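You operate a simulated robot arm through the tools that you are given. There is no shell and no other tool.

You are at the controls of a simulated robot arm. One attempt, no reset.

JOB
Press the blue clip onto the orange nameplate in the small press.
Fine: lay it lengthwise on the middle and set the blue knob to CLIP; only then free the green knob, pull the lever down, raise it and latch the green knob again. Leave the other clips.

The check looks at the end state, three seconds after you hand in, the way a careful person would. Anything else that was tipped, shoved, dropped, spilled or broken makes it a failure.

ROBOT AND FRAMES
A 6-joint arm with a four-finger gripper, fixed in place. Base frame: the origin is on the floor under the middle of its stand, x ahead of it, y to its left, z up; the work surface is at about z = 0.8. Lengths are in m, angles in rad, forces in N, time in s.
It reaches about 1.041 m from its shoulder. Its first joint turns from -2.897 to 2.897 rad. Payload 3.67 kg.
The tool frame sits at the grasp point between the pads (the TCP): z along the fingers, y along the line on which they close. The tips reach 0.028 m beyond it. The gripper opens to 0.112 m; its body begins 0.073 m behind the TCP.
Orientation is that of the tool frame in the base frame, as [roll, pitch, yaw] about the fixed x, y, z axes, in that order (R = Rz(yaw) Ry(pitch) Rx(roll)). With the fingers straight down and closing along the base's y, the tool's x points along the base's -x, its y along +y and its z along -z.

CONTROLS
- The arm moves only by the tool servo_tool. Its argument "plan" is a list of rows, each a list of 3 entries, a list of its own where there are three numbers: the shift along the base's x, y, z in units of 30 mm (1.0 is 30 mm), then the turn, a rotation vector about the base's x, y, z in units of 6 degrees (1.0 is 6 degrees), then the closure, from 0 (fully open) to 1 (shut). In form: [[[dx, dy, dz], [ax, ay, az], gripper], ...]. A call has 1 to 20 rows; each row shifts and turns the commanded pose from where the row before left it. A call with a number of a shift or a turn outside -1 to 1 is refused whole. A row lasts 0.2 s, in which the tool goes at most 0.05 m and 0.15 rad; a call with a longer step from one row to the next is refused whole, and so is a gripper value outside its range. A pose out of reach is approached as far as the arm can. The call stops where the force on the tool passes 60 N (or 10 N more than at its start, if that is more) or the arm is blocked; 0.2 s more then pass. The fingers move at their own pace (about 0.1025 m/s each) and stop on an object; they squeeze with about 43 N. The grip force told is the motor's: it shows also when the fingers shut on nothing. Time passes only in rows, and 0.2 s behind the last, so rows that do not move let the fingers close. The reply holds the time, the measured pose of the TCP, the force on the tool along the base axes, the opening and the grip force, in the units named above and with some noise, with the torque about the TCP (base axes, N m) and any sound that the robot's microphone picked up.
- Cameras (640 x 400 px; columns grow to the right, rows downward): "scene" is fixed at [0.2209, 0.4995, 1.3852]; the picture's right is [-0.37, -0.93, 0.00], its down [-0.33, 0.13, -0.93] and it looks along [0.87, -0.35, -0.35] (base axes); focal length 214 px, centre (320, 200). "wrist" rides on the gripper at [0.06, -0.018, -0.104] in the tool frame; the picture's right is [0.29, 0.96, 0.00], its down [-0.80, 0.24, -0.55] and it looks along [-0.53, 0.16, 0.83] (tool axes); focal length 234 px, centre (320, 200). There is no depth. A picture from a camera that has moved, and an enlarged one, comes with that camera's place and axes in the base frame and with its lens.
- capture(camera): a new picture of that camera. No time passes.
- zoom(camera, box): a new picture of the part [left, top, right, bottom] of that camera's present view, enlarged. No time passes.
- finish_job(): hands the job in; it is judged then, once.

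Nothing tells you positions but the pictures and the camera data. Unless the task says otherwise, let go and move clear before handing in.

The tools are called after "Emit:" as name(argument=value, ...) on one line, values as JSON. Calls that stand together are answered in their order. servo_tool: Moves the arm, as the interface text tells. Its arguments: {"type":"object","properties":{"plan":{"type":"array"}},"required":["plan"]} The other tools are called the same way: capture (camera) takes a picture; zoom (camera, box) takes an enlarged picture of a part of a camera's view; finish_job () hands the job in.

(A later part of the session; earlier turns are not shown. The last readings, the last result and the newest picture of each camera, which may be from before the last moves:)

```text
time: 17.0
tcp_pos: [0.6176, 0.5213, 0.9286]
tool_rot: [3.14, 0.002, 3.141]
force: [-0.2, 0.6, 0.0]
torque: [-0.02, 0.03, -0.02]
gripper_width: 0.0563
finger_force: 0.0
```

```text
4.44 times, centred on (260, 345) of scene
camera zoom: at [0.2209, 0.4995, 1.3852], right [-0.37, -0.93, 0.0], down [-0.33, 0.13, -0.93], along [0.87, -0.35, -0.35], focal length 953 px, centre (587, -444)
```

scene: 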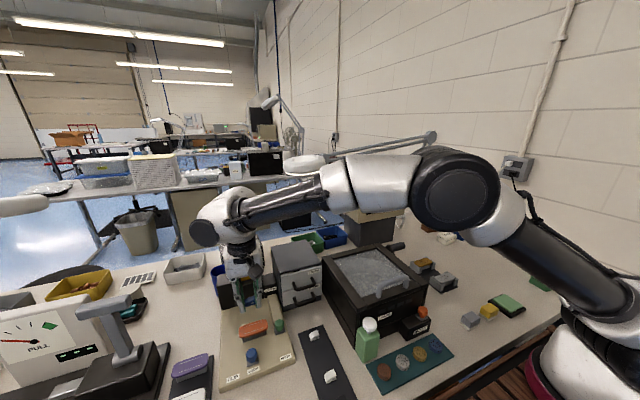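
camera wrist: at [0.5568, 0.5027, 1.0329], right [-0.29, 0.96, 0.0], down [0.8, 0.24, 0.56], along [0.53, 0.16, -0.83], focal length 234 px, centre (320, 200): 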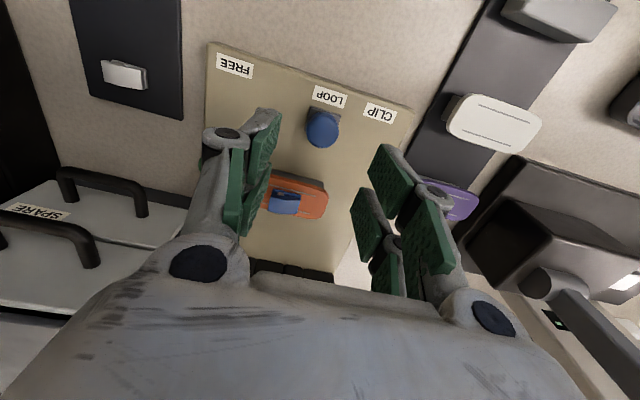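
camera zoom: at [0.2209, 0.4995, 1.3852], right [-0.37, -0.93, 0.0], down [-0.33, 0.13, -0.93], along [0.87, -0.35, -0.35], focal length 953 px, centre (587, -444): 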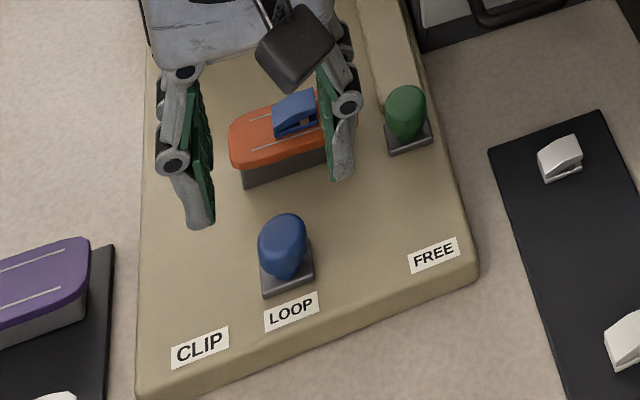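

The blue knob is centred at about (0.610, 0.521) and CLIP is 46 mm further in +y. Descending around the knob with clearance on both sides.

Emit:
servo_tool(plan=[[[0, 0, -0.7], [0, 0, 0], 0.5], [[0, 0, -0.7], [0, 0, 0], 0.5], [[0, 0, -0.5], [0, 0, 0], 0.5], [[0, 0, -0.35], [0, 0, 0], 0.5], [[0, 0, 0], [0, 0, 0], 0.5]])

Emit:
zoom(camera="wrist", box=[200, 80, 440, 250])

Emit:
zoom(camera="scene", box=[210, 300, 310, 390])

```text
time: 18.2
tcp_pos: [0.617, 0.5225, 0.8623]
tool_rot: [3.141, 0.0, 3.141]
force: [-0.4, -0.1, -0.7]
torque: [-0.02, 0.01, 0.0]
gripper_width: 0.056
finger_force: 0.1
```

```text
2.35 times, centred on (320, 165) of wrist
camera zoom: at [0.5567, 0.5028, 0.9652], right [-0.29, 0.96, 0.0], down [0.8, 0.24, 0.56], along [0.53, 0.16, -0.83], focal length 551 px, centre (320, 282)
```

zoom: 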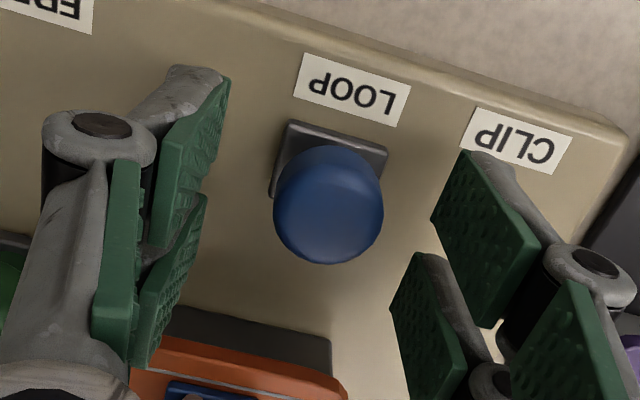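

```text
4.44 times, centred on (260, 345) of scene
camera zoom: at [0.2209, 0.4995, 1.3852], right [-0.37, -0.93, 0.0], down [-0.33, 0.13, -0.93], along [0.87, -0.35, -0.35], focal length 953 px, centre (587, -444)
```

zoom: 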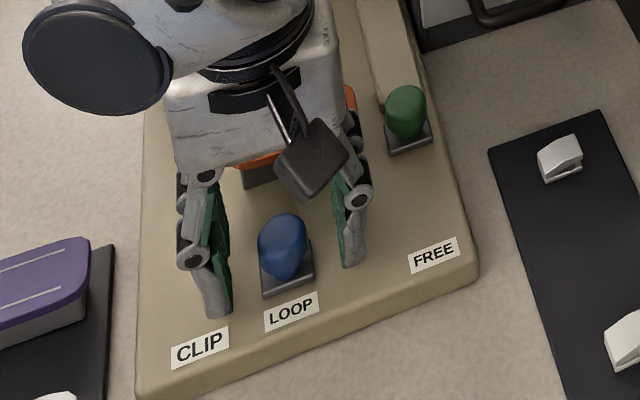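

The pads straddle the knob cleanly. Closing on it.

Emit:
servo_tool(plan=[[[0, 0, 0], [0, 0, 0], 0.65], [[0, 0, 0], [0, 0, 0], 0.75], [[0, 0, 0], [0, 0, 0], 0.85], [[0, 0, 0], [0, 0, 0], 0.95], [[0, 0, 0], [0, 0, 0], 0.95]])

Emit:
zoom(camera="wrist", box=[200, 80, 440, 250])

```text
time: 19.4
tcp_pos: [0.6173, 0.521, 0.8618]
tool_rot: [3.14, 0.003, -3.141]
force: [0.8, 4.8, -2.5]
torque: [0.06, -0.12, -0.02]
gripper_width: 0.0251
finger_force: 44.9
```

```text
2.35 times, centred on (320, 165) of wrist
camera zoom: at [0.5567, 0.5031, 0.9653], right [-0.29, 0.96, 0.0], down [0.8, 0.24, 0.56], along [0.53, 0.16, -0.83], focal length 551 px, centre (320, 282)
```

zoom: 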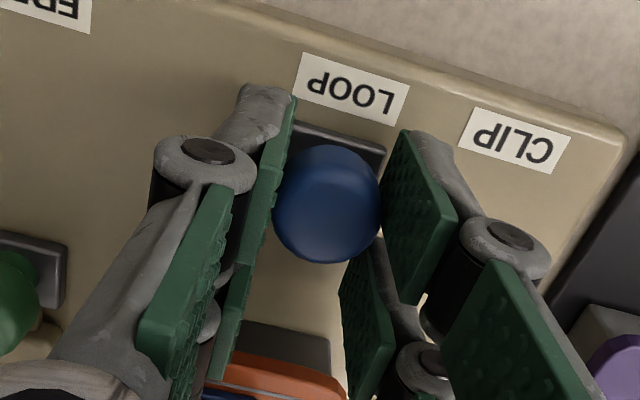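

Knob gripped. Sliding toward CLIP (+y) in small steps while watching the force.

Emit:
servo_tool(plan=[[[0, 0.15, 0], [0, 0, 0], 0.95], [[0, 0.2, 0], [0, 0, 0], 0.95], [[0, 0.2, 0], [0, 0, 0], 0.95], [[0, 0, 0], [0, 0, 0], 0.95]])

Emit:
zoom(camera="wrist", box=[200, 80, 440, 250])

Emit:
zoom(camera="scene", box=[190, 300, 310, 400])

```text
time: 20.4
tcp_pos: [0.6173, 0.5381, 0.8606]
tool_rot: [3.139, 0.002, 3.142]
force: [1.0, -1.0, -2.7]
torque: [-0.04, 0.0, 0.04]
gripper_width: 0.0252
finger_force: 44.8
```

```text
2.35 times, centred on (320, 165) of wrist
camera zoom: at [0.5567, 0.519, 0.9653], right [-0.29, 0.96, 0.0], down [0.8, 0.24, 0.56], along [0.53, 0.16, -0.83], focal length 551 px, centre (320, 282)
```

zoom: 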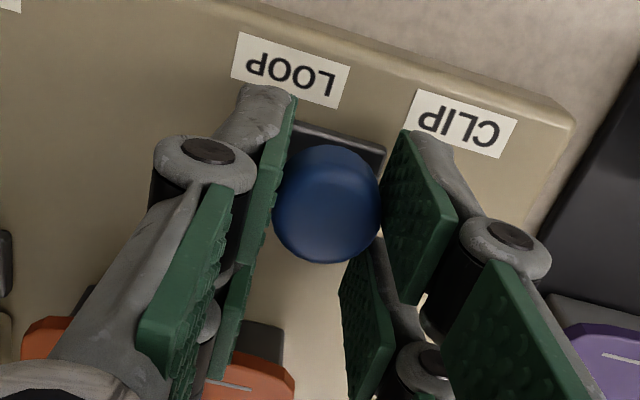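

```text
4.00 times, centred on (250, 350) of scene
camera zoom: at [0.2209, 0.4995, 1.3852], right [-0.37, -0.93, 0.0], down [-0.33, 0.13, -0.93], along [0.87, -0.35, -0.35], focal length 858 px, centre (600, -400)
```

zoom: 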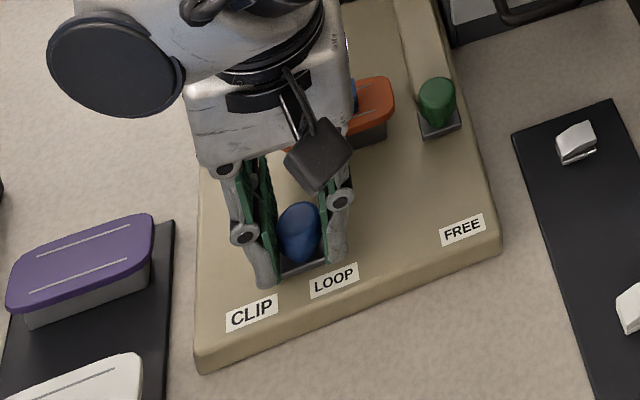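

The whole slider moves easily. Continuing the remaining ~29 mm to CLIP.

Emit:
servo_tool(plan=[[[0, 0.2, 0], [0, 0, 0], 0.95], [[0, 0.2, 0], [0, 0, 0], 0.95], [[0, 0.2, 0], [0, 0, 0], 0.95], [[0, 0.2, 0], [0, 0, 0], 0.95], [[0, 0.15, 0], [0, 0, 0], 0.95], [[0, 0, 0], [0, 0, 0], 0.95]])

Emit:
zoom(camera="wrist", box=[200, 80, 440, 250])

Emit:
zoom(camera="scene", box=[190, 300, 310, 400])

```text
time: 21.8
tcp_pos: [0.6184, 0.5652, 0.8613]
tool_rot: [3.139, 0.002, 3.141]
force: [-4.4, -1.2, -4.7]
torque: [-0.05, 0.1, -0.05]
gripper_width: 0.0253
finger_force: 44.8
```

```text
2.35 times, centred on (320, 165) of wrist
camera zoom: at [0.5568, 0.5477, 0.9653], right [-0.29, 0.96, 0.0], down [0.8, 0.24, 0.56], along [0.53, 0.16, -0.83], focal length 551 px, centre (320, 282)
```

zoom: 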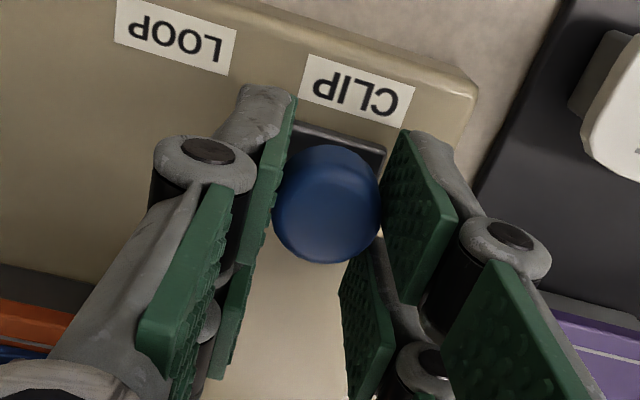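

```text
4.00 times, centred on (250, 350) of scene
camera zoom: at [0.2209, 0.4995, 1.3852], right [-0.37, -0.93, 0.0], down [-0.33, 0.13, -0.93], along [0.87, -0.35, -0.35], focal length 858 px, centre (600, -400)
```

zoom: 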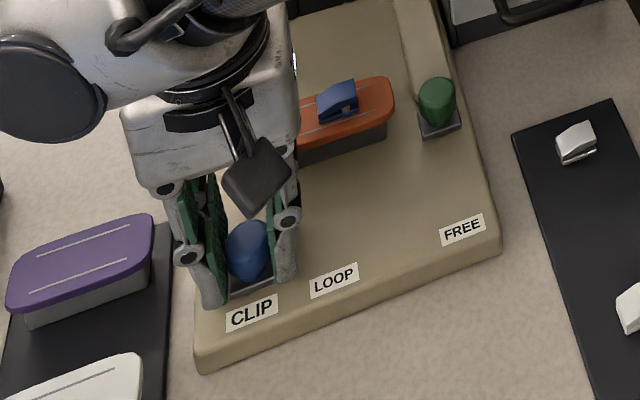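

The knob now lines up with CLIP about as it did with LOOP. I'll nudge 1.5 mm more to see whether there is an end stop.

Emit:
servo_tool(plan=[[[0, 0.05, 0], [0, 0, 0], 0.95], [[0, 0, 0], [0, 0, 0], 0.95]])

Emit:
zoom(camera="wrist", box=[200, 80, 440, 250])

```text
time: 22.4
tcp_pos: [0.6172, 0.5678, 0.8622]
tool_rot: [3.141, 0.002, 3.141]
force: [-3.5, -1.9, -5.7]
torque: [-0.02, 0.18, -0.02]
gripper_width: 0.0252
finger_force: 45.7
```

```text
2.35 times, centred on (320, 165) of wrist
camera zoom: at [0.5568, 0.5492, 0.9653], right [-0.29, 0.96, 0.0], down [0.8, 0.24, 0.56], along [0.53, 0.16, -0.83], focal length 551 px, centre (320, 282)
```

zoom: 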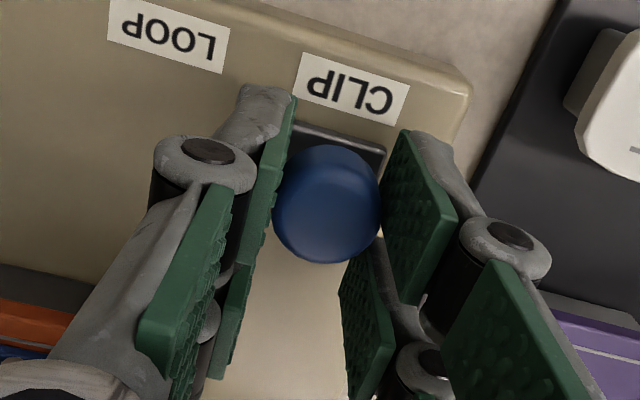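

Alignment with the CLIP label is now the same as it was with LOOP, and there's no hard stop yet. One more small nudge to feel for the end.

Emit:
servo_tool(plan=[[[0, 0.06, 0], [0, 0, 0], 0.95], [[0, 0, 0], [0, 0, 0], 0.95]])

```text
time: 23.0
tcp_pos: [0.6173, 0.5678, 0.8621]
tool_rot: [-3.14, 0.003, -3.141]
force: [-6.9, -18.3, -2.0]
torque: [-0.47, 0.15, 0.12]
gripper_width: 0.0252
finger_force: 45.6
```

The slider reached its end stop at CLIP (18 N). I'll relieve the preload, open the fingers and rise.

Emit:
servo_tool(plan=[[[0, -0.055, 0], [0, 0, 0], 0.95], [[0, 0, 0], [0, 0, 0], 0.75], [[0, 0, 0], [0, 0, 0], 0.65], [[0, 0, 0], [0, 0, 0], 0.55], [[0, 0, 0], [0, 0, 0], 0.55], [[0, 0, 0.6], [0, 0, 0], 0.55], [[0, 0, 1.0], [0, 0, 0], 0.55], [[0, 0, 1.0], [0, 0, 0], 0.55]])

Emit:
capture(camera="wrist")

Emit:
zoom(camera="scene", box=[190, 300, 310, 400])

```text
time: 24.8
tcp_pos: [0.6164, 0.5687, 0.9386]
tool_rot: [-3.141, 0.002, -3.141]
force: [0.3, 0.0, 0.0]
torque: [-0.01, 0.03, -0.02]
gripper_width: 0.0505
finger_force: 0.0
```

```text
taken
camera wrist: at [0.5565, 0.5496, 1.0426], right [-0.29, 0.96, 0.0], down [0.8, 0.24, 0.56], along [0.53, 0.16, -0.83], focal length 234 px, centre (320, 200)
```

wrist: 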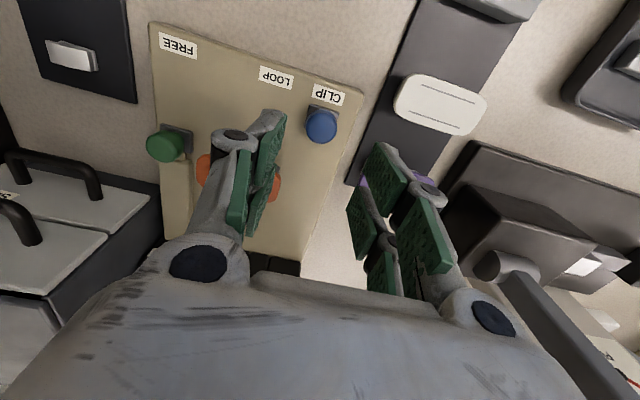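

```text
4.00 times, centred on (250, 350) of scene
camera zoom: at [0.2209, 0.4995, 1.3852], right [-0.37, -0.93, 0.0], down [-0.33, 0.13, -0.93], along [0.87, -0.35, -0.35], focal length 858 px, centre (600, -400)
```

zoom: 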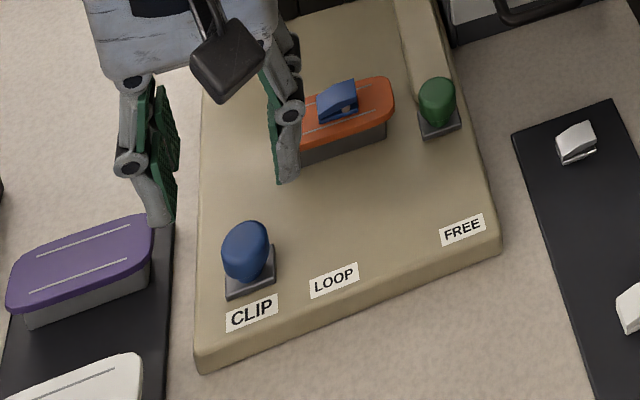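

The blue knob is at CLIP and the clip is still in place. Next I'll rise clear and turn the gripper 90° about vertical, so it closes along x, to handle the green knob without touching the nameplate.

Emit:
servo_tool(plan=[[[0, 0, 0.5], [0, 0, 0], 0.55], [[0, 0, 0.5], [0, 0, 0], 0.55], [[0, 0, 0.5], [0, 0, -1], 0.55], [[0, -0.3, 0.4], [0, 0, -1], 0.55], [[0, -0.3, 0], [0, 0, -1], 0.55], [[0, -0.3, 0], [0, 0, -1], 0.55], [[0, -0.3, 0], [0, 0, -1], 0.55], [[0, -0.3, 0], [0, 0, -1], 0.55], [[0, -0.3, 0], [0, 0, -1], 0.55], [[0, -0.3, 0], [0, 0, -1], 0.55], [[0, -0.3, 0], [0, 0, -1], 0.55], [[0, -0.3, 0], [0, 0, -1], 0.55], [[0, -0.3, 0], [0, 0, -1], 0.55], [[0, -0.3, 0], [0, 0, -1], 0.55], [[0, -0.3, 0], [0, 0, -1], 0.55], [[0, -0.3, 0], [0, 0, -1], 0.55], [[0, 0, 0], [0, 0, -1], 0.55]])

Emit:
capture(camera="wrist")

Emit:
capture(camera="scene")

```text
time: 28.4
tcp_pos: [0.6167, 0.4509, 0.9976]
tool_rot: [3.141, 0.001, 1.568]
force: [0.8, 0.7, 0.2]
torque: [-0.03, 0.01, -0.02]
gripper_width: 0.0504
finger_force: 0.1
```

```text
taken
camera wrist: at [0.5987, 0.5104, 1.1004], right [0.96, 0.29, 0.0], down [0.24, -0.8, 0.56], along [0.16, -0.53, -0.83], focal length 234 px, centre (320, 200)
```

wrist: 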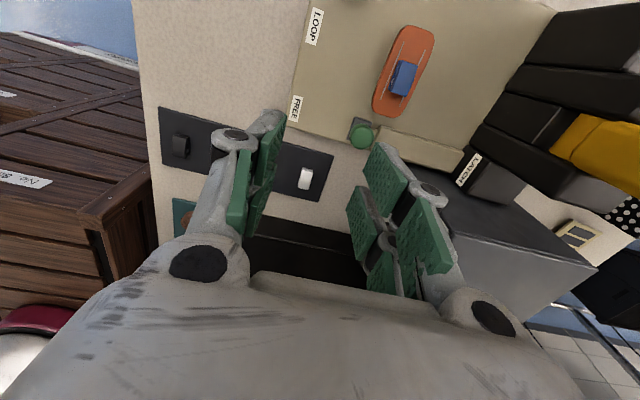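

```text
taken
```

scene: 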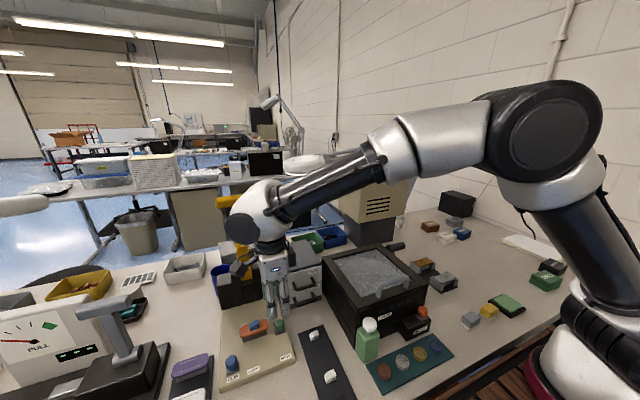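

The rotated wrist view shows the press from the +y side. I'll enlarge the green knob/rail and the lever area.

Emit:
zoom(camera="wrist", box=[290, 20, 520, 200])

Emit:
zoom(camera="wrist", box=[440, 0, 640, 250])

Emit:
zoom(camera="scene", box=[200, 180, 320, 390])

```text
2.22 times, centred on (405, 110) of wrist
camera zoom: at [0.5987, 0.5104, 1.1004], right [0.96, 0.29, 0.0], down [0.24, -0.8, 0.56], along [0.16, -0.53, -0.83], focal length 520 px, centre (131, 400)
```

zoom: 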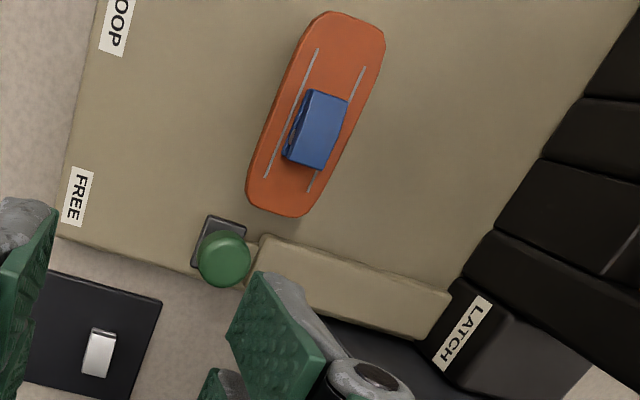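

```text
1.60 times, centred on (540, 125) of wrist
camera zoom: at [0.5987, 0.5104, 1.1004], right [0.96, 0.29, 0.0], down [0.24, -0.8, 0.56], along [0.16, -0.53, -0.83], focal length 375 px, centre (-32, 320)
```

zoom: 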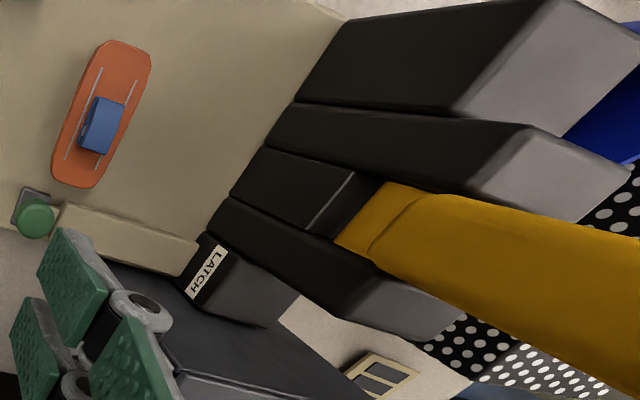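

```text
1.90 times, centred on (260, 285) of scene
camera zoom: at [0.2209, 0.4995, 1.3852], right [-0.37, -0.93, 0.0], down [-0.33, 0.13, -0.93], along [0.87, -0.35, -0.35], focal length 408 px, centre (434, 38)
```

zoom: 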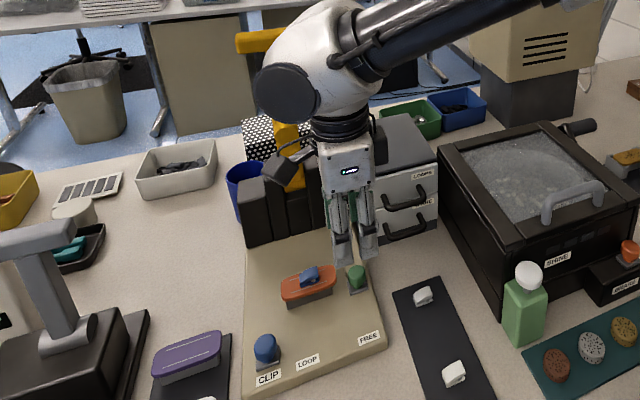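

The green knob is at about (0.667, 0.441, top 0.847). I'll position above it with y slightly offset from the nameplate and check before descending.

Emit:
servo_tool(plan=[[[0.559, -0.166, -0.6], [0, 0, 0], 0.55], [[0.559, -0.166, -0.7], [0, 0, 0], 0.55], [[0.559, -0.166, -0.8], [0, 0, 0], 0.55], [[0, 0, 0], [0, 0, 0], 0.55]])

Emit:
zoom(camera="wrist", box=[200, 60, 440, 250])

Emit:
zoom(camera="scene", box=[220, 270, 320, 360])

```text
time: 29.4
tcp_pos: [0.6665, 0.4369, 0.9316]
tool_rot: [3.141, 0.002, 1.571]
force: [-0.1, -0.7, -0.6]
torque: [0.01, 0.0, 0.03]
gripper_width: 0.0505
finger_force: 0.0
```

```text
2.11 times, centred on (320, 155) of wrist
camera zoom: at [0.6489, 0.496, 1.0373], right [0.96, 0.29, 0.0], down [0.24, -0.8, 0.56], along [0.16, -0.53, -0.83], focal length 493 px, centre (320, 295)
```

zoom: 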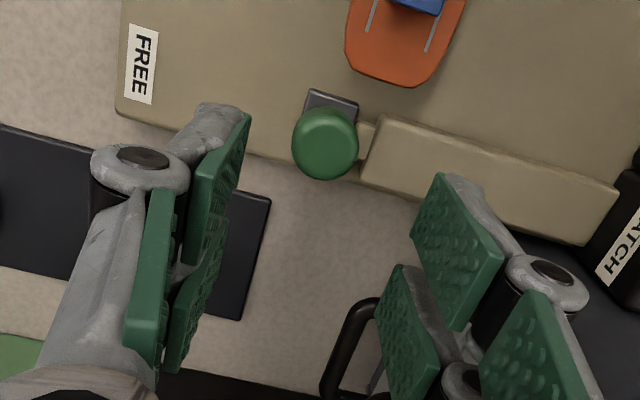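

```text
4.44 times, centred on (270, 315) of scene
camera zoom: at [0.2209, 0.4995, 1.3852], right [-0.37, -0.93, 0.0], down [-0.33, 0.13, -0.93], along [0.87, -0.35, -0.35], focal length 953 px, centre (542, -311)
```

zoom: 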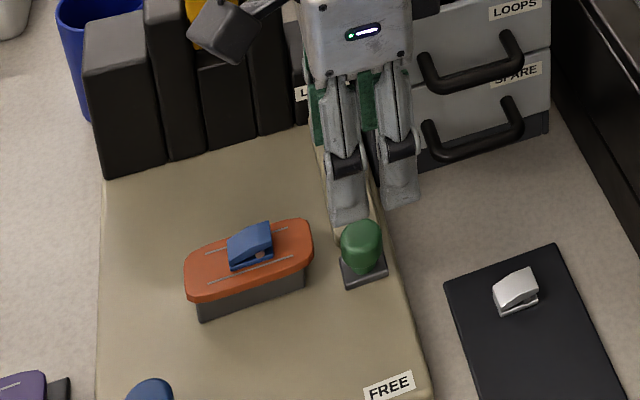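

The knob is centred between the pads in x. Descending partway and checking clearance to the nameplate and rail.

Emit:
servo_tool(plan=[[[0, 0, -0.7], [0, 0, 0], 0.55], [[0, 0, -0.7], [0, 0, 0], 0.55], [[0, 0, -0.35], [0, 0, 0], 0.55], [[0, 0, 0], [0, 0, 0], 0.55]])

Emit:
zoom(camera="wrist", box=[200, 60, 440, 250])

Emit:
zoom(camera="scene", box=[240, 290, 310, 350])

```text
time: 30.4
tcp_pos: [0.6675, 0.436, 0.8818]
tool_rot: [3.14, 0.002, 1.571]
force: [0.0, -0.3, 0.6]
torque: [0.0, 0.0, 0.02]
gripper_width: 0.0503
finger_force: 0.2
```

```text
2.11 times, centred on (320, 155) of wrist
camera zoom: at [0.6491, 0.4955, 0.9847], right [0.96, 0.29, 0.0], down [0.24, -0.8, 0.56], along [0.16, -0.53, -0.83], focal length 493 px, centre (320, 295)
```

zoom: 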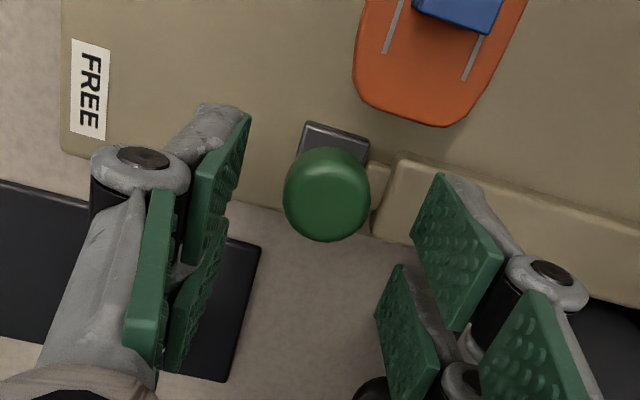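

```text
6.67 times, centred on (275, 320) of scene
camera zoom: at [0.2209, 0.4995, 1.3852], right [-0.37, -0.93, 0.0], down [-0.33, 0.13, -0.93], along [0.87, -0.35, -0.35], focal length 1430 px, centre (620, -600)
```

zoom: 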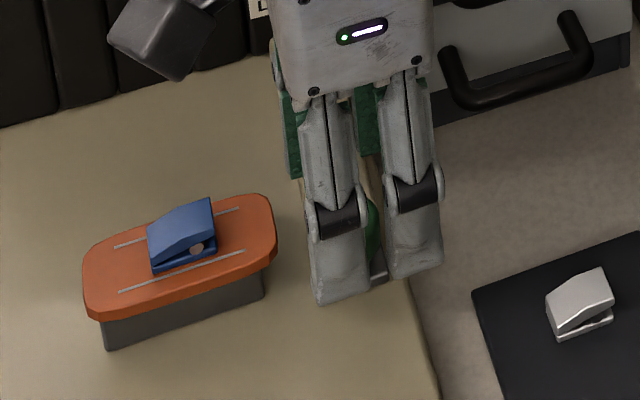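

Clear all around. Descending the final 20 mm.

Emit:
servo_tool(plan=[[[0, 0, -0.33], [0, 0, 0], 0.55], [[0, 0, -0.33], [0, 0, 0], 0.55], [[0, 0, 0], [0, 0, 0], 0.55]])

Emit:
zoom(camera="wrist", box=[200, 60, 440, 250])

Emit:
zoom(camera="scene", box=[240, 290, 310, 350])

```text
time: 31.2
tcp_pos: [0.6681, 0.436, 0.8615]
tool_rot: [3.139, 0.002, 1.571]
force: [0.4, -0.3, -0.2]
torque: [0.01, 0.01, 0.02]
gripper_width: 0.0505
finger_force: 0.0
```

```text
2.11 times, centred on (320, 155) of wrist
camera zoom: at [0.6495, 0.4952, 0.9648], right [0.96, 0.29, 0.0], down [0.24, -0.8, 0.56], along [0.16, -0.53, -0.83], focal length 493 px, centre (320, 295)
```

zoom: 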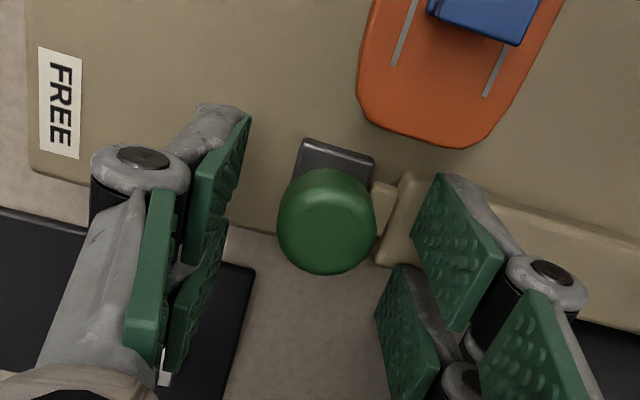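

```text
6.67 times, centred on (275, 320) of scene
camera zoom: at [0.2209, 0.4995, 1.3852], right [-0.37, -0.93, 0.0], down [-0.33, 0.13, -0.93], along [0.87, -0.35, -0.35], focal length 1430 px, centre (620, -600)
```

zoom: 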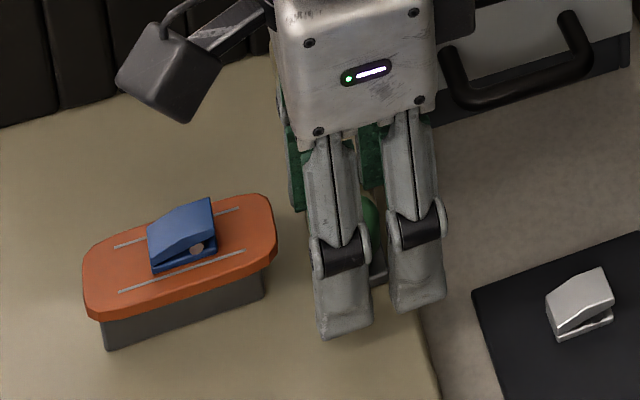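

Good position. Closing on the green knob gradually.

Emit:
servo_tool(plan=[[[0, 0, 0], [0, 0, 0], 0.65], [[0, 0, 0], [0, 0, 0], 0.72], [[0, 0, 0], [0, 0, 0], 0.8], [[0, 0, 0], [0, 0, 0], 0.9], [[0, 0, 0], [0, 0, 0], 0.9]])

Emit:
zoom(camera="wrist", box=[200, 60, 440, 250])

```text
time: 32.4
tcp_pos: [0.6681, 0.436, 0.8616]
tool_rot: [3.14, 0.002, 1.571]
force: [0.1, -0.2, 5.2]
torque: [-0.01, 0.03, -0.01]
gripper_width: 0.0249
finger_force: 44.7
```

```text
2.11 times, centred on (320, 155) of wrist
camera zoom: at [0.6493, 0.4952, 0.9652], right [0.96, 0.29, 0.0], down [0.24, -0.8, 0.56], along [0.16, -0.53, -0.83], focal length 493 px, centre (320, 295)
```

zoom: 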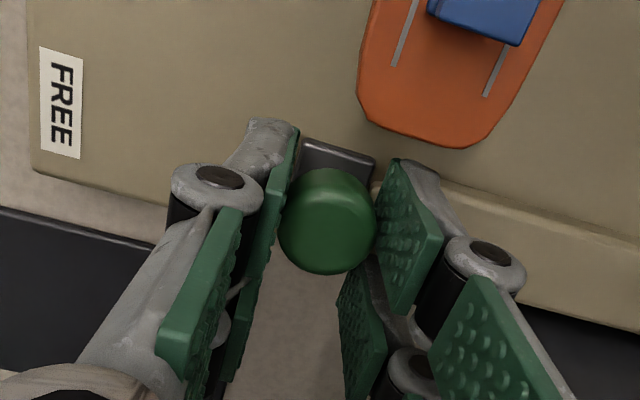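

Knob gripped. Sliding toward FREE (-x) in small steps.

Emit:
servo_tool(plan=[[[-0.15, 0, 0], [0, 0, 0], 0.9], [[-0.2, 0, 0], [0, 0, 0], 0.9], [[-0.2, 0, 0], [0, 0, 0], 0.9], [[0, 0, 0], [0, 0, 0], 0.9]])

Emit:
zoom(camera="wrist", box=[200, 60, 440, 250])

Emit:
zoom(camera="scene", box=[220, 270, 320, 370])

```text
time: 33.4
tcp_pos: [0.6523, 0.435, 0.8614]
tool_rot: [3.141, 0.001, 1.571]
force: [0.0, 2.5, 8.7]
torque: [0.0, -0.02, 0.04]
gripper_width: 0.0251
finger_force: 45.3
```

```text
2.11 times, centred on (320, 155) of wrist
camera zoom: at [0.6325, 0.4952, 0.9652], right [0.96, 0.29, 0.0], down [0.24, -0.8, 0.56], along [0.16, -0.53, -0.83], focal length 493 px, centre (320, 295)
```

zoom: 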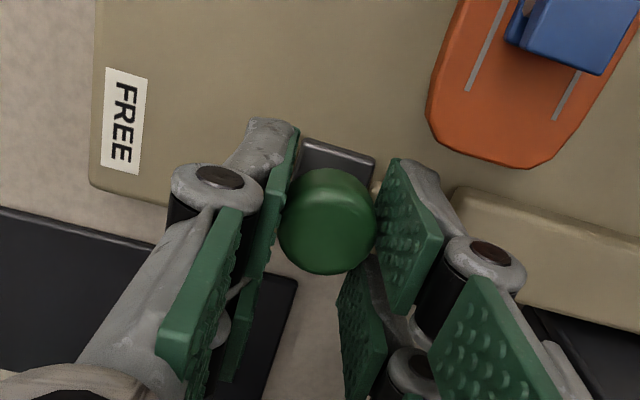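

```text
4.00 times, centred on (270, 320) of scene
camera zoom: at [0.2209, 0.4995, 1.3852], right [-0.37, -0.93, 0.0], down [-0.33, 0.13, -0.93], along [0.87, -0.35, -0.35], focal length 858 px, centre (520, -280)
```

zoom: 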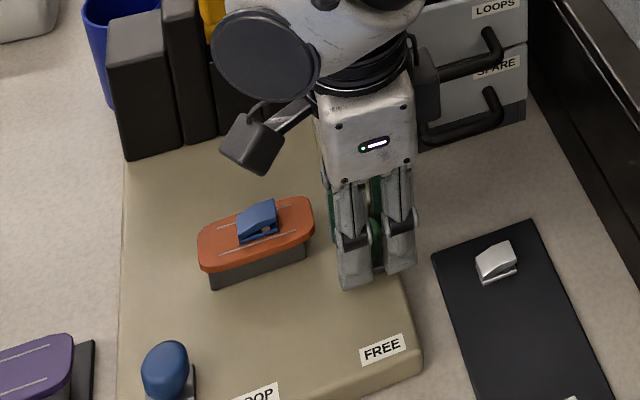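

The slider moves freely and the rail stays put. Continuing toward FREE.

Emit:
servo_tool(plan=[[[-0.2, 0, 0], [0, 0, 0], 0.9], [[-0.2, 0, 0], [0, 0, 0], 0.9], [[-0.2, 0, 0], [0, 0, 0], 0.9], [[-0.2, 0, 0], [0, 0, 0], 0.9], [[-0.1, 0, 0], [0, 0, 0], 0.9], [[0, 0, 0], [0, 0, 0], 0.9]])

Emit:
zoom(camera="wrist", box=[200, 60, 440, 250])

```text
time: 34.3
tcp_pos: [0.6397, 0.4359, 0.8617]
tool_rot: [3.129, -0.004, 1.571]
force: [24.6, 1.9, -16.4]
torque: [0.12, -0.66, -0.07]
gripper_width: 0.025
finger_force: 44.8
stopped in row 4: the force on the tool passed its limit at 69 N (the readings are from after the stop); the commanded pose is now the measured one
```

```text
2.11 times, centred on (320, 155) of wrist
camera zoom: at [0.62, 0.4945, 0.9652], right [0.96, 0.29, 0.01], down [0.23, -0.8, 0.55], along [0.17, -0.53, -0.83], focal length 493 px, centre (320, 295)
```

zoom: 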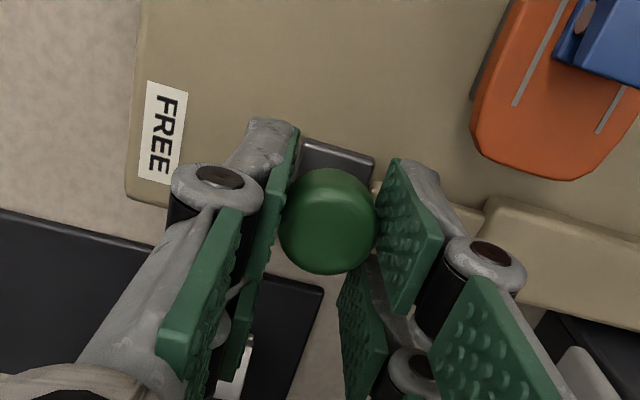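

The slider hit its end stop at FREE (x≈0.640, 28 mm of travel). I'll open the fingers and rise, then check.

Emit:
servo_tool(plan=[[[0.02, 0, 0], [0, 0, 0], 0.9], [[0, 0, 0], [0, 0, 0], 0.75], [[0, 0, 0], [0, 0, 0], 0.65], [[0, 0, 0], [0, 0, 0], 0.55], [[0, 0, 0], [0, 0, 0], 0.55], [[0, 0, 0.5], [0, 0, 0], 0.55], [[0, 0, 1.0], [0, 0, 0], 0.55], [[0, 0, 1.0], [0, 0, 0], 0.55]])

Emit:
capture(camera="wrist")

Emit:
zoom(camera="scene", box=[200, 270, 320, 390])

```text
time: 36.1
tcp_pos: [0.6376, 0.4348, 0.9373]
tool_rot: [3.13, -0.005, 1.57]
force: [0.3, 0.2, -0.2]
torque: [-0.05, -0.01, 0.0]
gripper_width: 0.0504
finger_force: 0.2
```

```text
taken
camera wrist: at [0.6187, 0.4942, 1.0418], right [0.96, 0.29, 0.01], down [0.23, -0.8, 0.55], along [0.17, -0.53, -0.83], focal length 234 px, centre (320, 200)
```

wrist: 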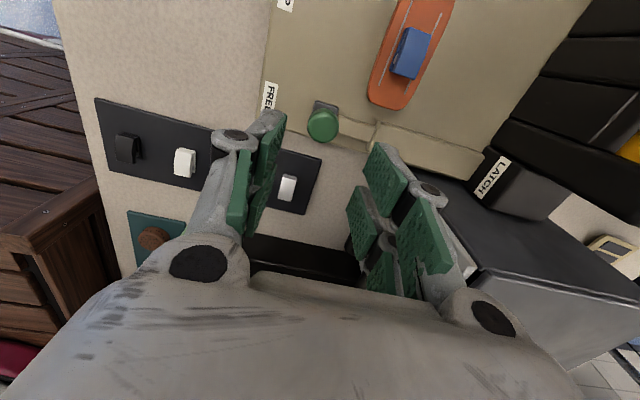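

```text
3.33 times, centred on (260, 330) of scene
camera zoom: at [0.2209, 0.4995, 1.3852], right [-0.37, -0.93, 0.0], down [-0.33, 0.13, -0.93], along [0.87, -0.35, -0.35], focal length 715 px, centre (520, -233)
```

zoom: 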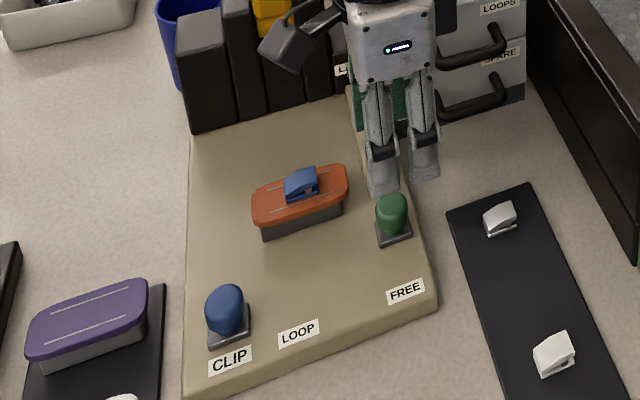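

Green knob is at FREE and the clip is still in place. Next is the lever: I'll rise, back off and pitch the fingers 45° forward to view the lever and prepare to hook its T-handle.

Emit:
servo_tool(plan=[[[-0.365, 0.02, 0.68], [0, 0, 0], 0.55], [[-0.365, 0.02, 0.68], [0, -0.9, 0], 0.55], [[-0.365, 0.02, 0.68], [0, -0.95, 0], 0.55], [[-0.365, 0.02, 0.68], [0, -0.95, 0], 0.55], [[-0.365, 0.02, 0.68], [0, -0.95, 0], 0.55], [[-0.365, 0.02, 0.68], [0, -0.95, 0], 0.55], [[-0.365, 0.02, 0.68], [0, -0.95, 0], 0.55], [[-0.365, 0.02, 0.68], [0, -0.95, 0], 0.55], [[0, 0, 0], [0, -0.9, 0], 0.55], [[0, 0, 0], [0, 0, 0], 0.55]])

Emit:
capture(camera="wrist")

Emit:
capture(camera="scene")

```text
time: 38.3
tcp_pos: [0.7047, 0.4667, 1.2391]
tool_rot: [2.368, 0.012, 1.587]
force: [-0.1, 1.0, 0.1]
torque: [-0.02, 0.0, -0.02]
gripper_width: 0.0505
finger_force: 0.1
out of reach, approached as far as the arm can: row 5, 6, 7, 8, 9
```

```text
taken
camera wrist: at [0.6181, 0.526, 1.3003], right [0.68, 0.31, 0.67], down [-0.2, -0.79, 0.57], along [0.7, -0.53, -0.48], focal length 234 px, centre (320, 200)
```

wrist: 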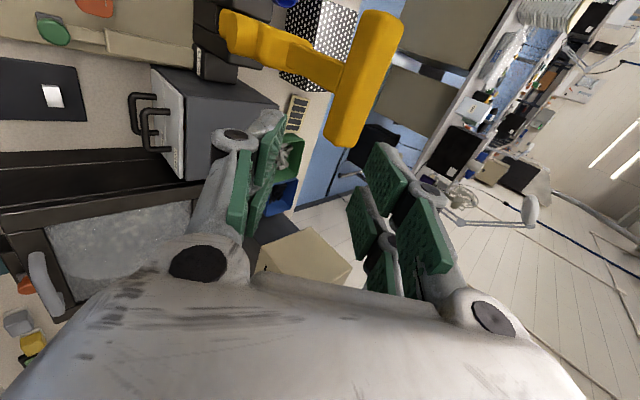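

```text
taken
```

scene: 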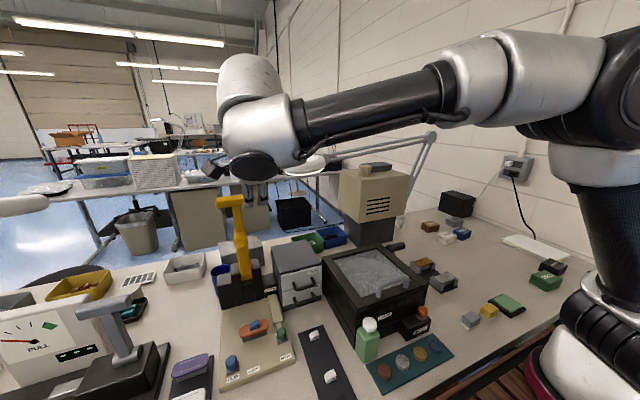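

The arm could not hold the low pitched pose and stopped further out at (0.705, 0.467, 1.239), but nothing was touched. The lever's T-handle is right ahead, at about (0.78, 0.511, 1.19). I'll zoom to measure it.

Emit:
zoom(camera="wrist", box=[190, 0, 430, 160])

Emit:
zoom(camera="scene", box=[190, 150, 310, 310])

```text
2.50 times, centred on (310, 80) of wrist
camera zoom: at [0.6181, 0.526, 1.3003], right [0.68, 0.31, 0.67], down [-0.2, -0.79, 0.57], along [0.7, -0.53, -0.48], focal length 585 px, centre (345, 500)
```

zoom: 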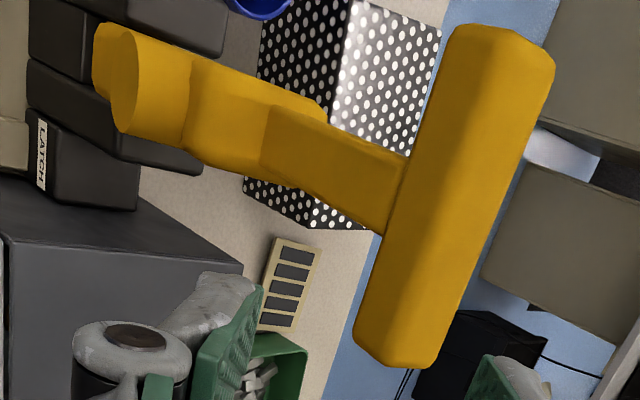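

```text
2.50 times, centred on (250, 230) of scene
camera zoom: at [0.2209, 0.4995, 1.3852], right [-0.37, -0.93, 0.0], down [-0.33, 0.13, -0.93], along [0.87, -0.35, -0.35], focal length 536 px, centre (495, 125)
```

zoom: 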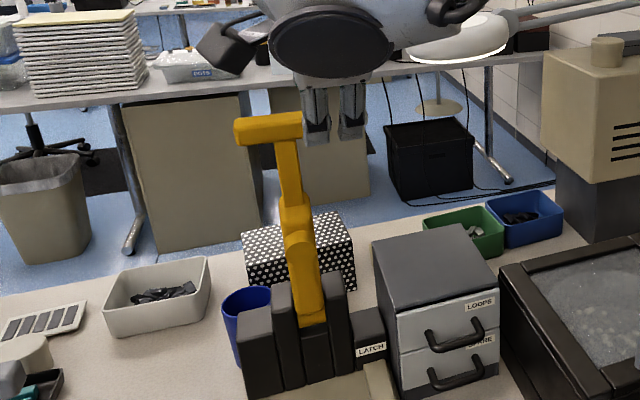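

The handle bar spans y≈0.466–0.553 at about (0.779, –, 1.19), leaning slightly toward the robot, with a press boss lower down facing me. Before moving, I'll test with a tiny upward step whether the commanded pose was reset to the measured one.

Emit:
servo_tool(plan=[[[0, 0, 0.1], [0, 0, 0], 0.55], [[0, 0, 0], [0, 0, 0], 0.55]])

```text
time: 38.9
tcp_pos: [0.7117, 0.47, 1.249]
tool_rot: [2.351, 0.003, 1.578]
force: [0.3, 0.9, 0.0]
torque: [0.0, 0.02, 0.02]
gripper_width: 0.0505
finger_force: 0.0
out of reach, approached as far as the arm can: row 1
```

The command is still the unreachable pose, so low poses at 45° pitch aren't available. I'll ease back by reducing the pitch while shifting the command up and outward toward where the arm actually is.

Emit:
servo_tool(plan=[[[0.4, 0, 0.6], [0, 0.8, 0], 0.55], [[0.4, 0, 0.6], [0, 0.8, 0], 0.55], [[0.4, 0, 0.6], [0, 0.8, 0], 0.55], [[0, 0, 0], [0, 0, 0], 0.55]])

Emit:
capture(camera="scene")

```text
time: 39.9
tcp_pos: [0.7474, 0.4694, 1.3021]
tool_rot: [2.599, -0.002, 1.573]
force: [0.2, 0.3, -0.2]
torque: [0.0, 0.01, 0.0]
gripper_width: 0.0504
finger_force: 0.0
```

```text
taken
```

scene: 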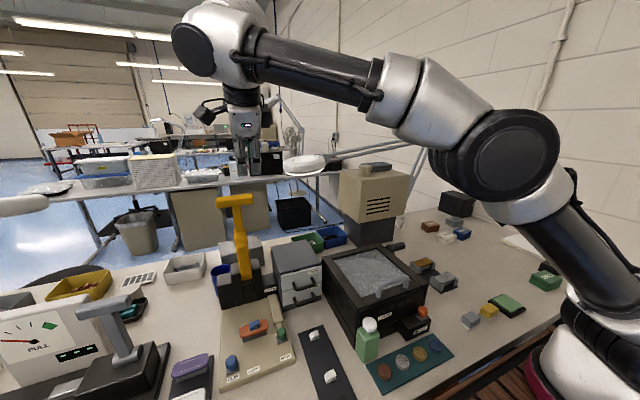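

Now in reach again at (0.747, 0.469, 1.302) with about 31° pitch, and I understand the limit: pitch is only possible high up. Plan: hook the T-handle from behind with closed fingers, pull it toward me and push down. First, close the fist and align with the lever centre (y≈0.51) above the handle.

Emit:
servo_tool(plan=[[[0.375, 0.677, 0], [0, 0, 0], 0.75], [[0.375, 0.677, 0], [0, 0, 0], 0.9], [[0, 0, 0], [0, 0, 0], 1.0], [[0, 0, 0], [0, 0, 0], 1.0]])

Emit:
capture(camera="wrist")

Emit:
capture(camera="scene")

Emit:
zoom(camera="scene", box=[160, 100, 320, 260])

```text
time: 40.9
tcp_pos: [0.7538, 0.4874, 1.2917]
tool_rot: [2.597, -0.004, 1.573]
force: [0.4, -0.2, 0.3]
torque: [0.0, -0.03, -0.02]
gripper_width: 0.0
finger_force: 35.8
out of reach, approached as far as the arm can: row 1, 2
```

```text
taken
camera wrist: at [0.6852, 0.5464, 1.3712], right [0.82, 0.29, 0.5], down [-0.08, -0.8, 0.6], along [0.57, -0.53, -0.63], focal length 234 px, centre (320, 200)
```

wrist: 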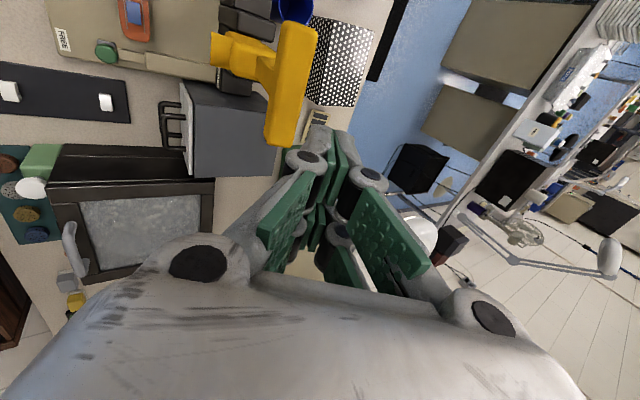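

```text
taken
```

scene: 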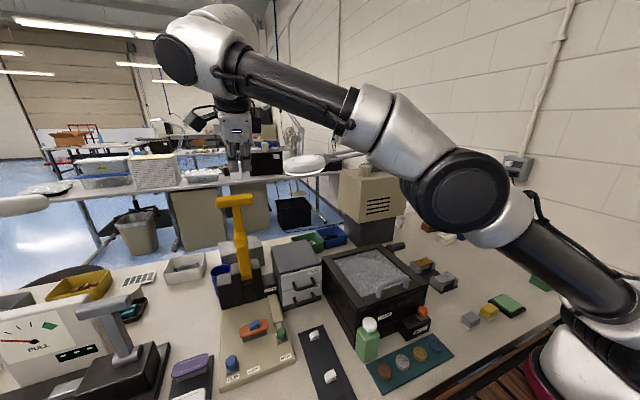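

```text
2.50 times, centred on (240, 180) of scene
camera zoom: at [0.2209, 0.4995, 1.3852], right [-0.37, -0.93, 0.0], down [-0.33, 0.13, -0.93], along [0.87, -0.35, -0.35], focal length 536 px, centre (520, 250)
```

zoom: 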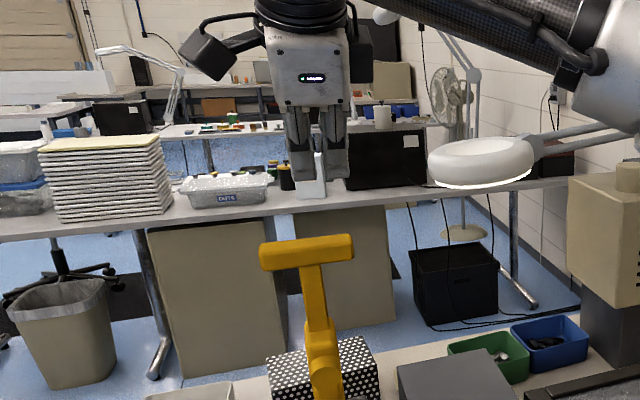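

That spot was at the outer reach limit, so hooking from behind at the centre is too far. Instead I'll cage the bar's near (−y) overhang between the pads (bar y 0.466–0.497), which needs less reach. Moving to the pre-approach pose with ~36° pitch and the gripper opened to 50 mm.

Emit:
servo_tool(plan=[[[-0.4, -0.3, 0], [0, -0.2, 0], 0.8], [[-0.4, -0.3, -0.3], [0, -0.3, 0], 0.6], [[-0.23, -0.25, -0.6], [0, -0.33, 0], 0.55], [[0, 0, 0], [0, 0, 0], 0.55]])

Emit:
capture(camera="wrist")

Emit:
zoom(camera="wrist", box=[180, 0, 440, 220])

Emit:
zoom(camera="scene", box=[180, 130, 300, 250])

```text
time: 41.9
tcp_pos: [0.7235, 0.4616, 1.2622]
tool_rot: [2.51, -0.003, 1.574]
force: [-0.5, -0.3, -0.6]
torque: [0.04, 0.0, 0.0]
gripper_width: 0.0502
finger_force: 0.0
```

```text
taken
camera wrist: at [0.647, 0.5207, 1.3369], right [0.77, 0.29, 0.57], down [-0.13, -0.8, 0.59], along [0.62, -0.53, -0.58], focal length 234 px, centre (320, 200)
```

wrist: 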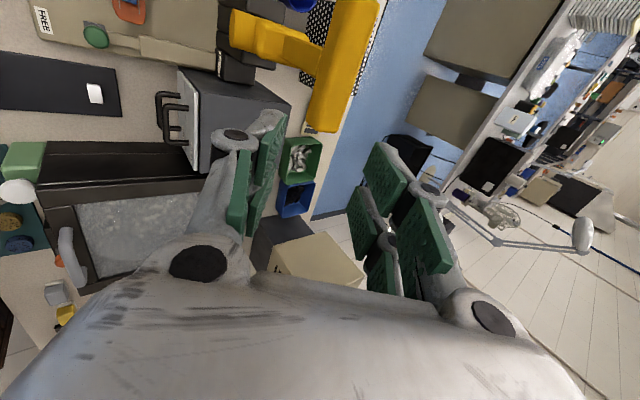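

```text
1.82 times, centred on (310, 110) of wrist
camera zoom: at [0.647, 0.5207, 1.3369], right [0.77, 0.29, 0.57], down [-0.13, -0.8, 0.59], along [0.62, -0.53, -0.58], focal length 426 px, centre (338, 364)
```

zoom: 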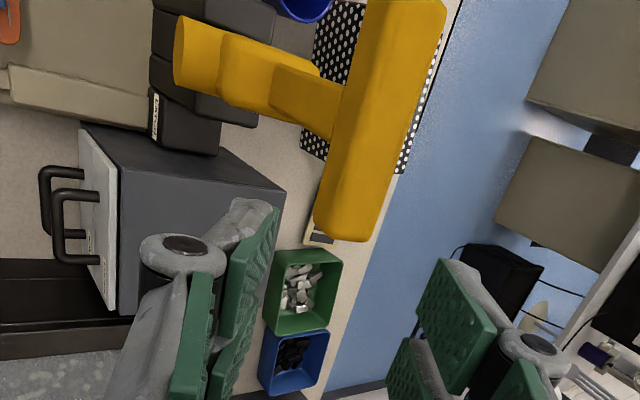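

```text
3.33 times, centred on (240, 190) of scene
camera zoom: at [0.2209, 0.4995, 1.3852], right [-0.37, -0.93, 0.0], down [-0.33, 0.13, -0.93], along [0.87, -0.35, -0.35], focal length 715 px, centre (587, 233)
```

zoom: 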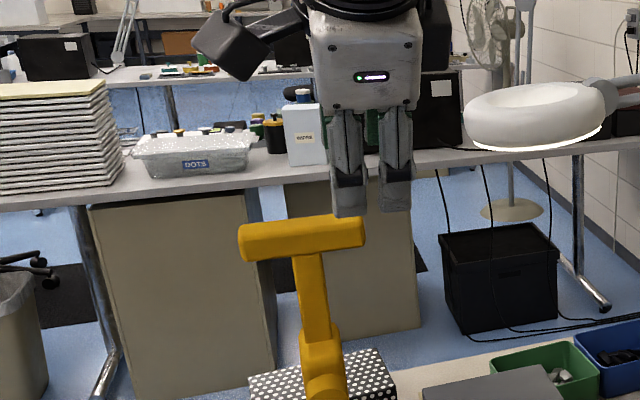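

Well aligned: the bar centre (0.779, 0.510, 1.189) lies on the gripper's approach axis within 2 mm, and the +y finger will pass between the bar end and the shaft. Advancing half-way along the finger direction.

Emit:
servo_tool(plan=[[[0.443, 0, -0.605], [0, 0, 0], 0.55], [[0.443, 0, -0.605], [0, 0, 0], 0.55], [[0, 0, 0], [0, 0, 0], 0.55]])

Emit:
zoom(camera="wrist", box=[180, 0, 440, 220])

Emit:
zoom(camera="scene", box=[190, 150, 290, 250])

```text
time: 42.7
tcp_pos: [0.7507, 0.4623, 1.2285]
tool_rot: [2.509, -0.005, 1.572]
force: [0.3, -0.3, 0.7]
torque: [-0.02, -0.01, -0.03]
gripper_width: 0.0505
finger_force: 0.1
```

```text
1.82 times, centred on (310, 110) of wrist
camera zoom: at [0.6744, 0.5208, 1.3007], right [0.77, 0.29, 0.57], down [-0.13, -0.8, 0.59], along [0.62, -0.53, -0.58], focal length 426 px, centre (338, 364)
```

zoom: 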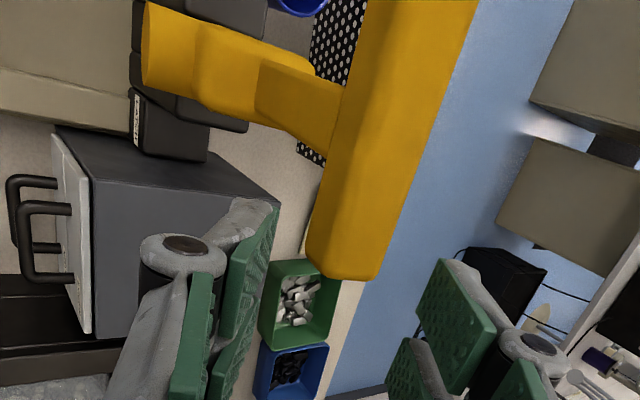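

```text
4.00 times, centred on (240, 200) of scene
camera zoom: at [0.2209, 0.4995, 1.3852], right [-0.37, -0.93, 0.0], down [-0.33, 0.13, -0.93], along [0.87, -0.35, -0.35], focal length 858 px, centre (640, 200)
```

zoom: 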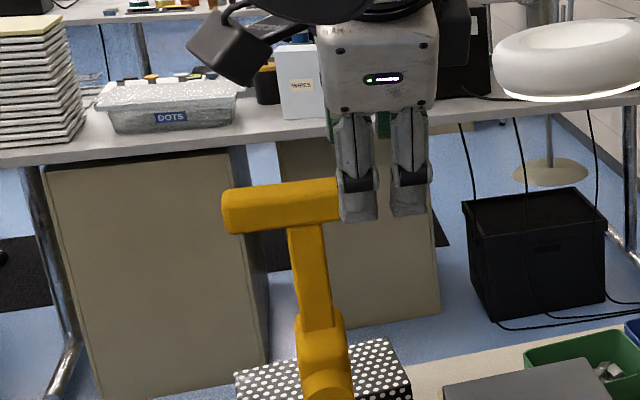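

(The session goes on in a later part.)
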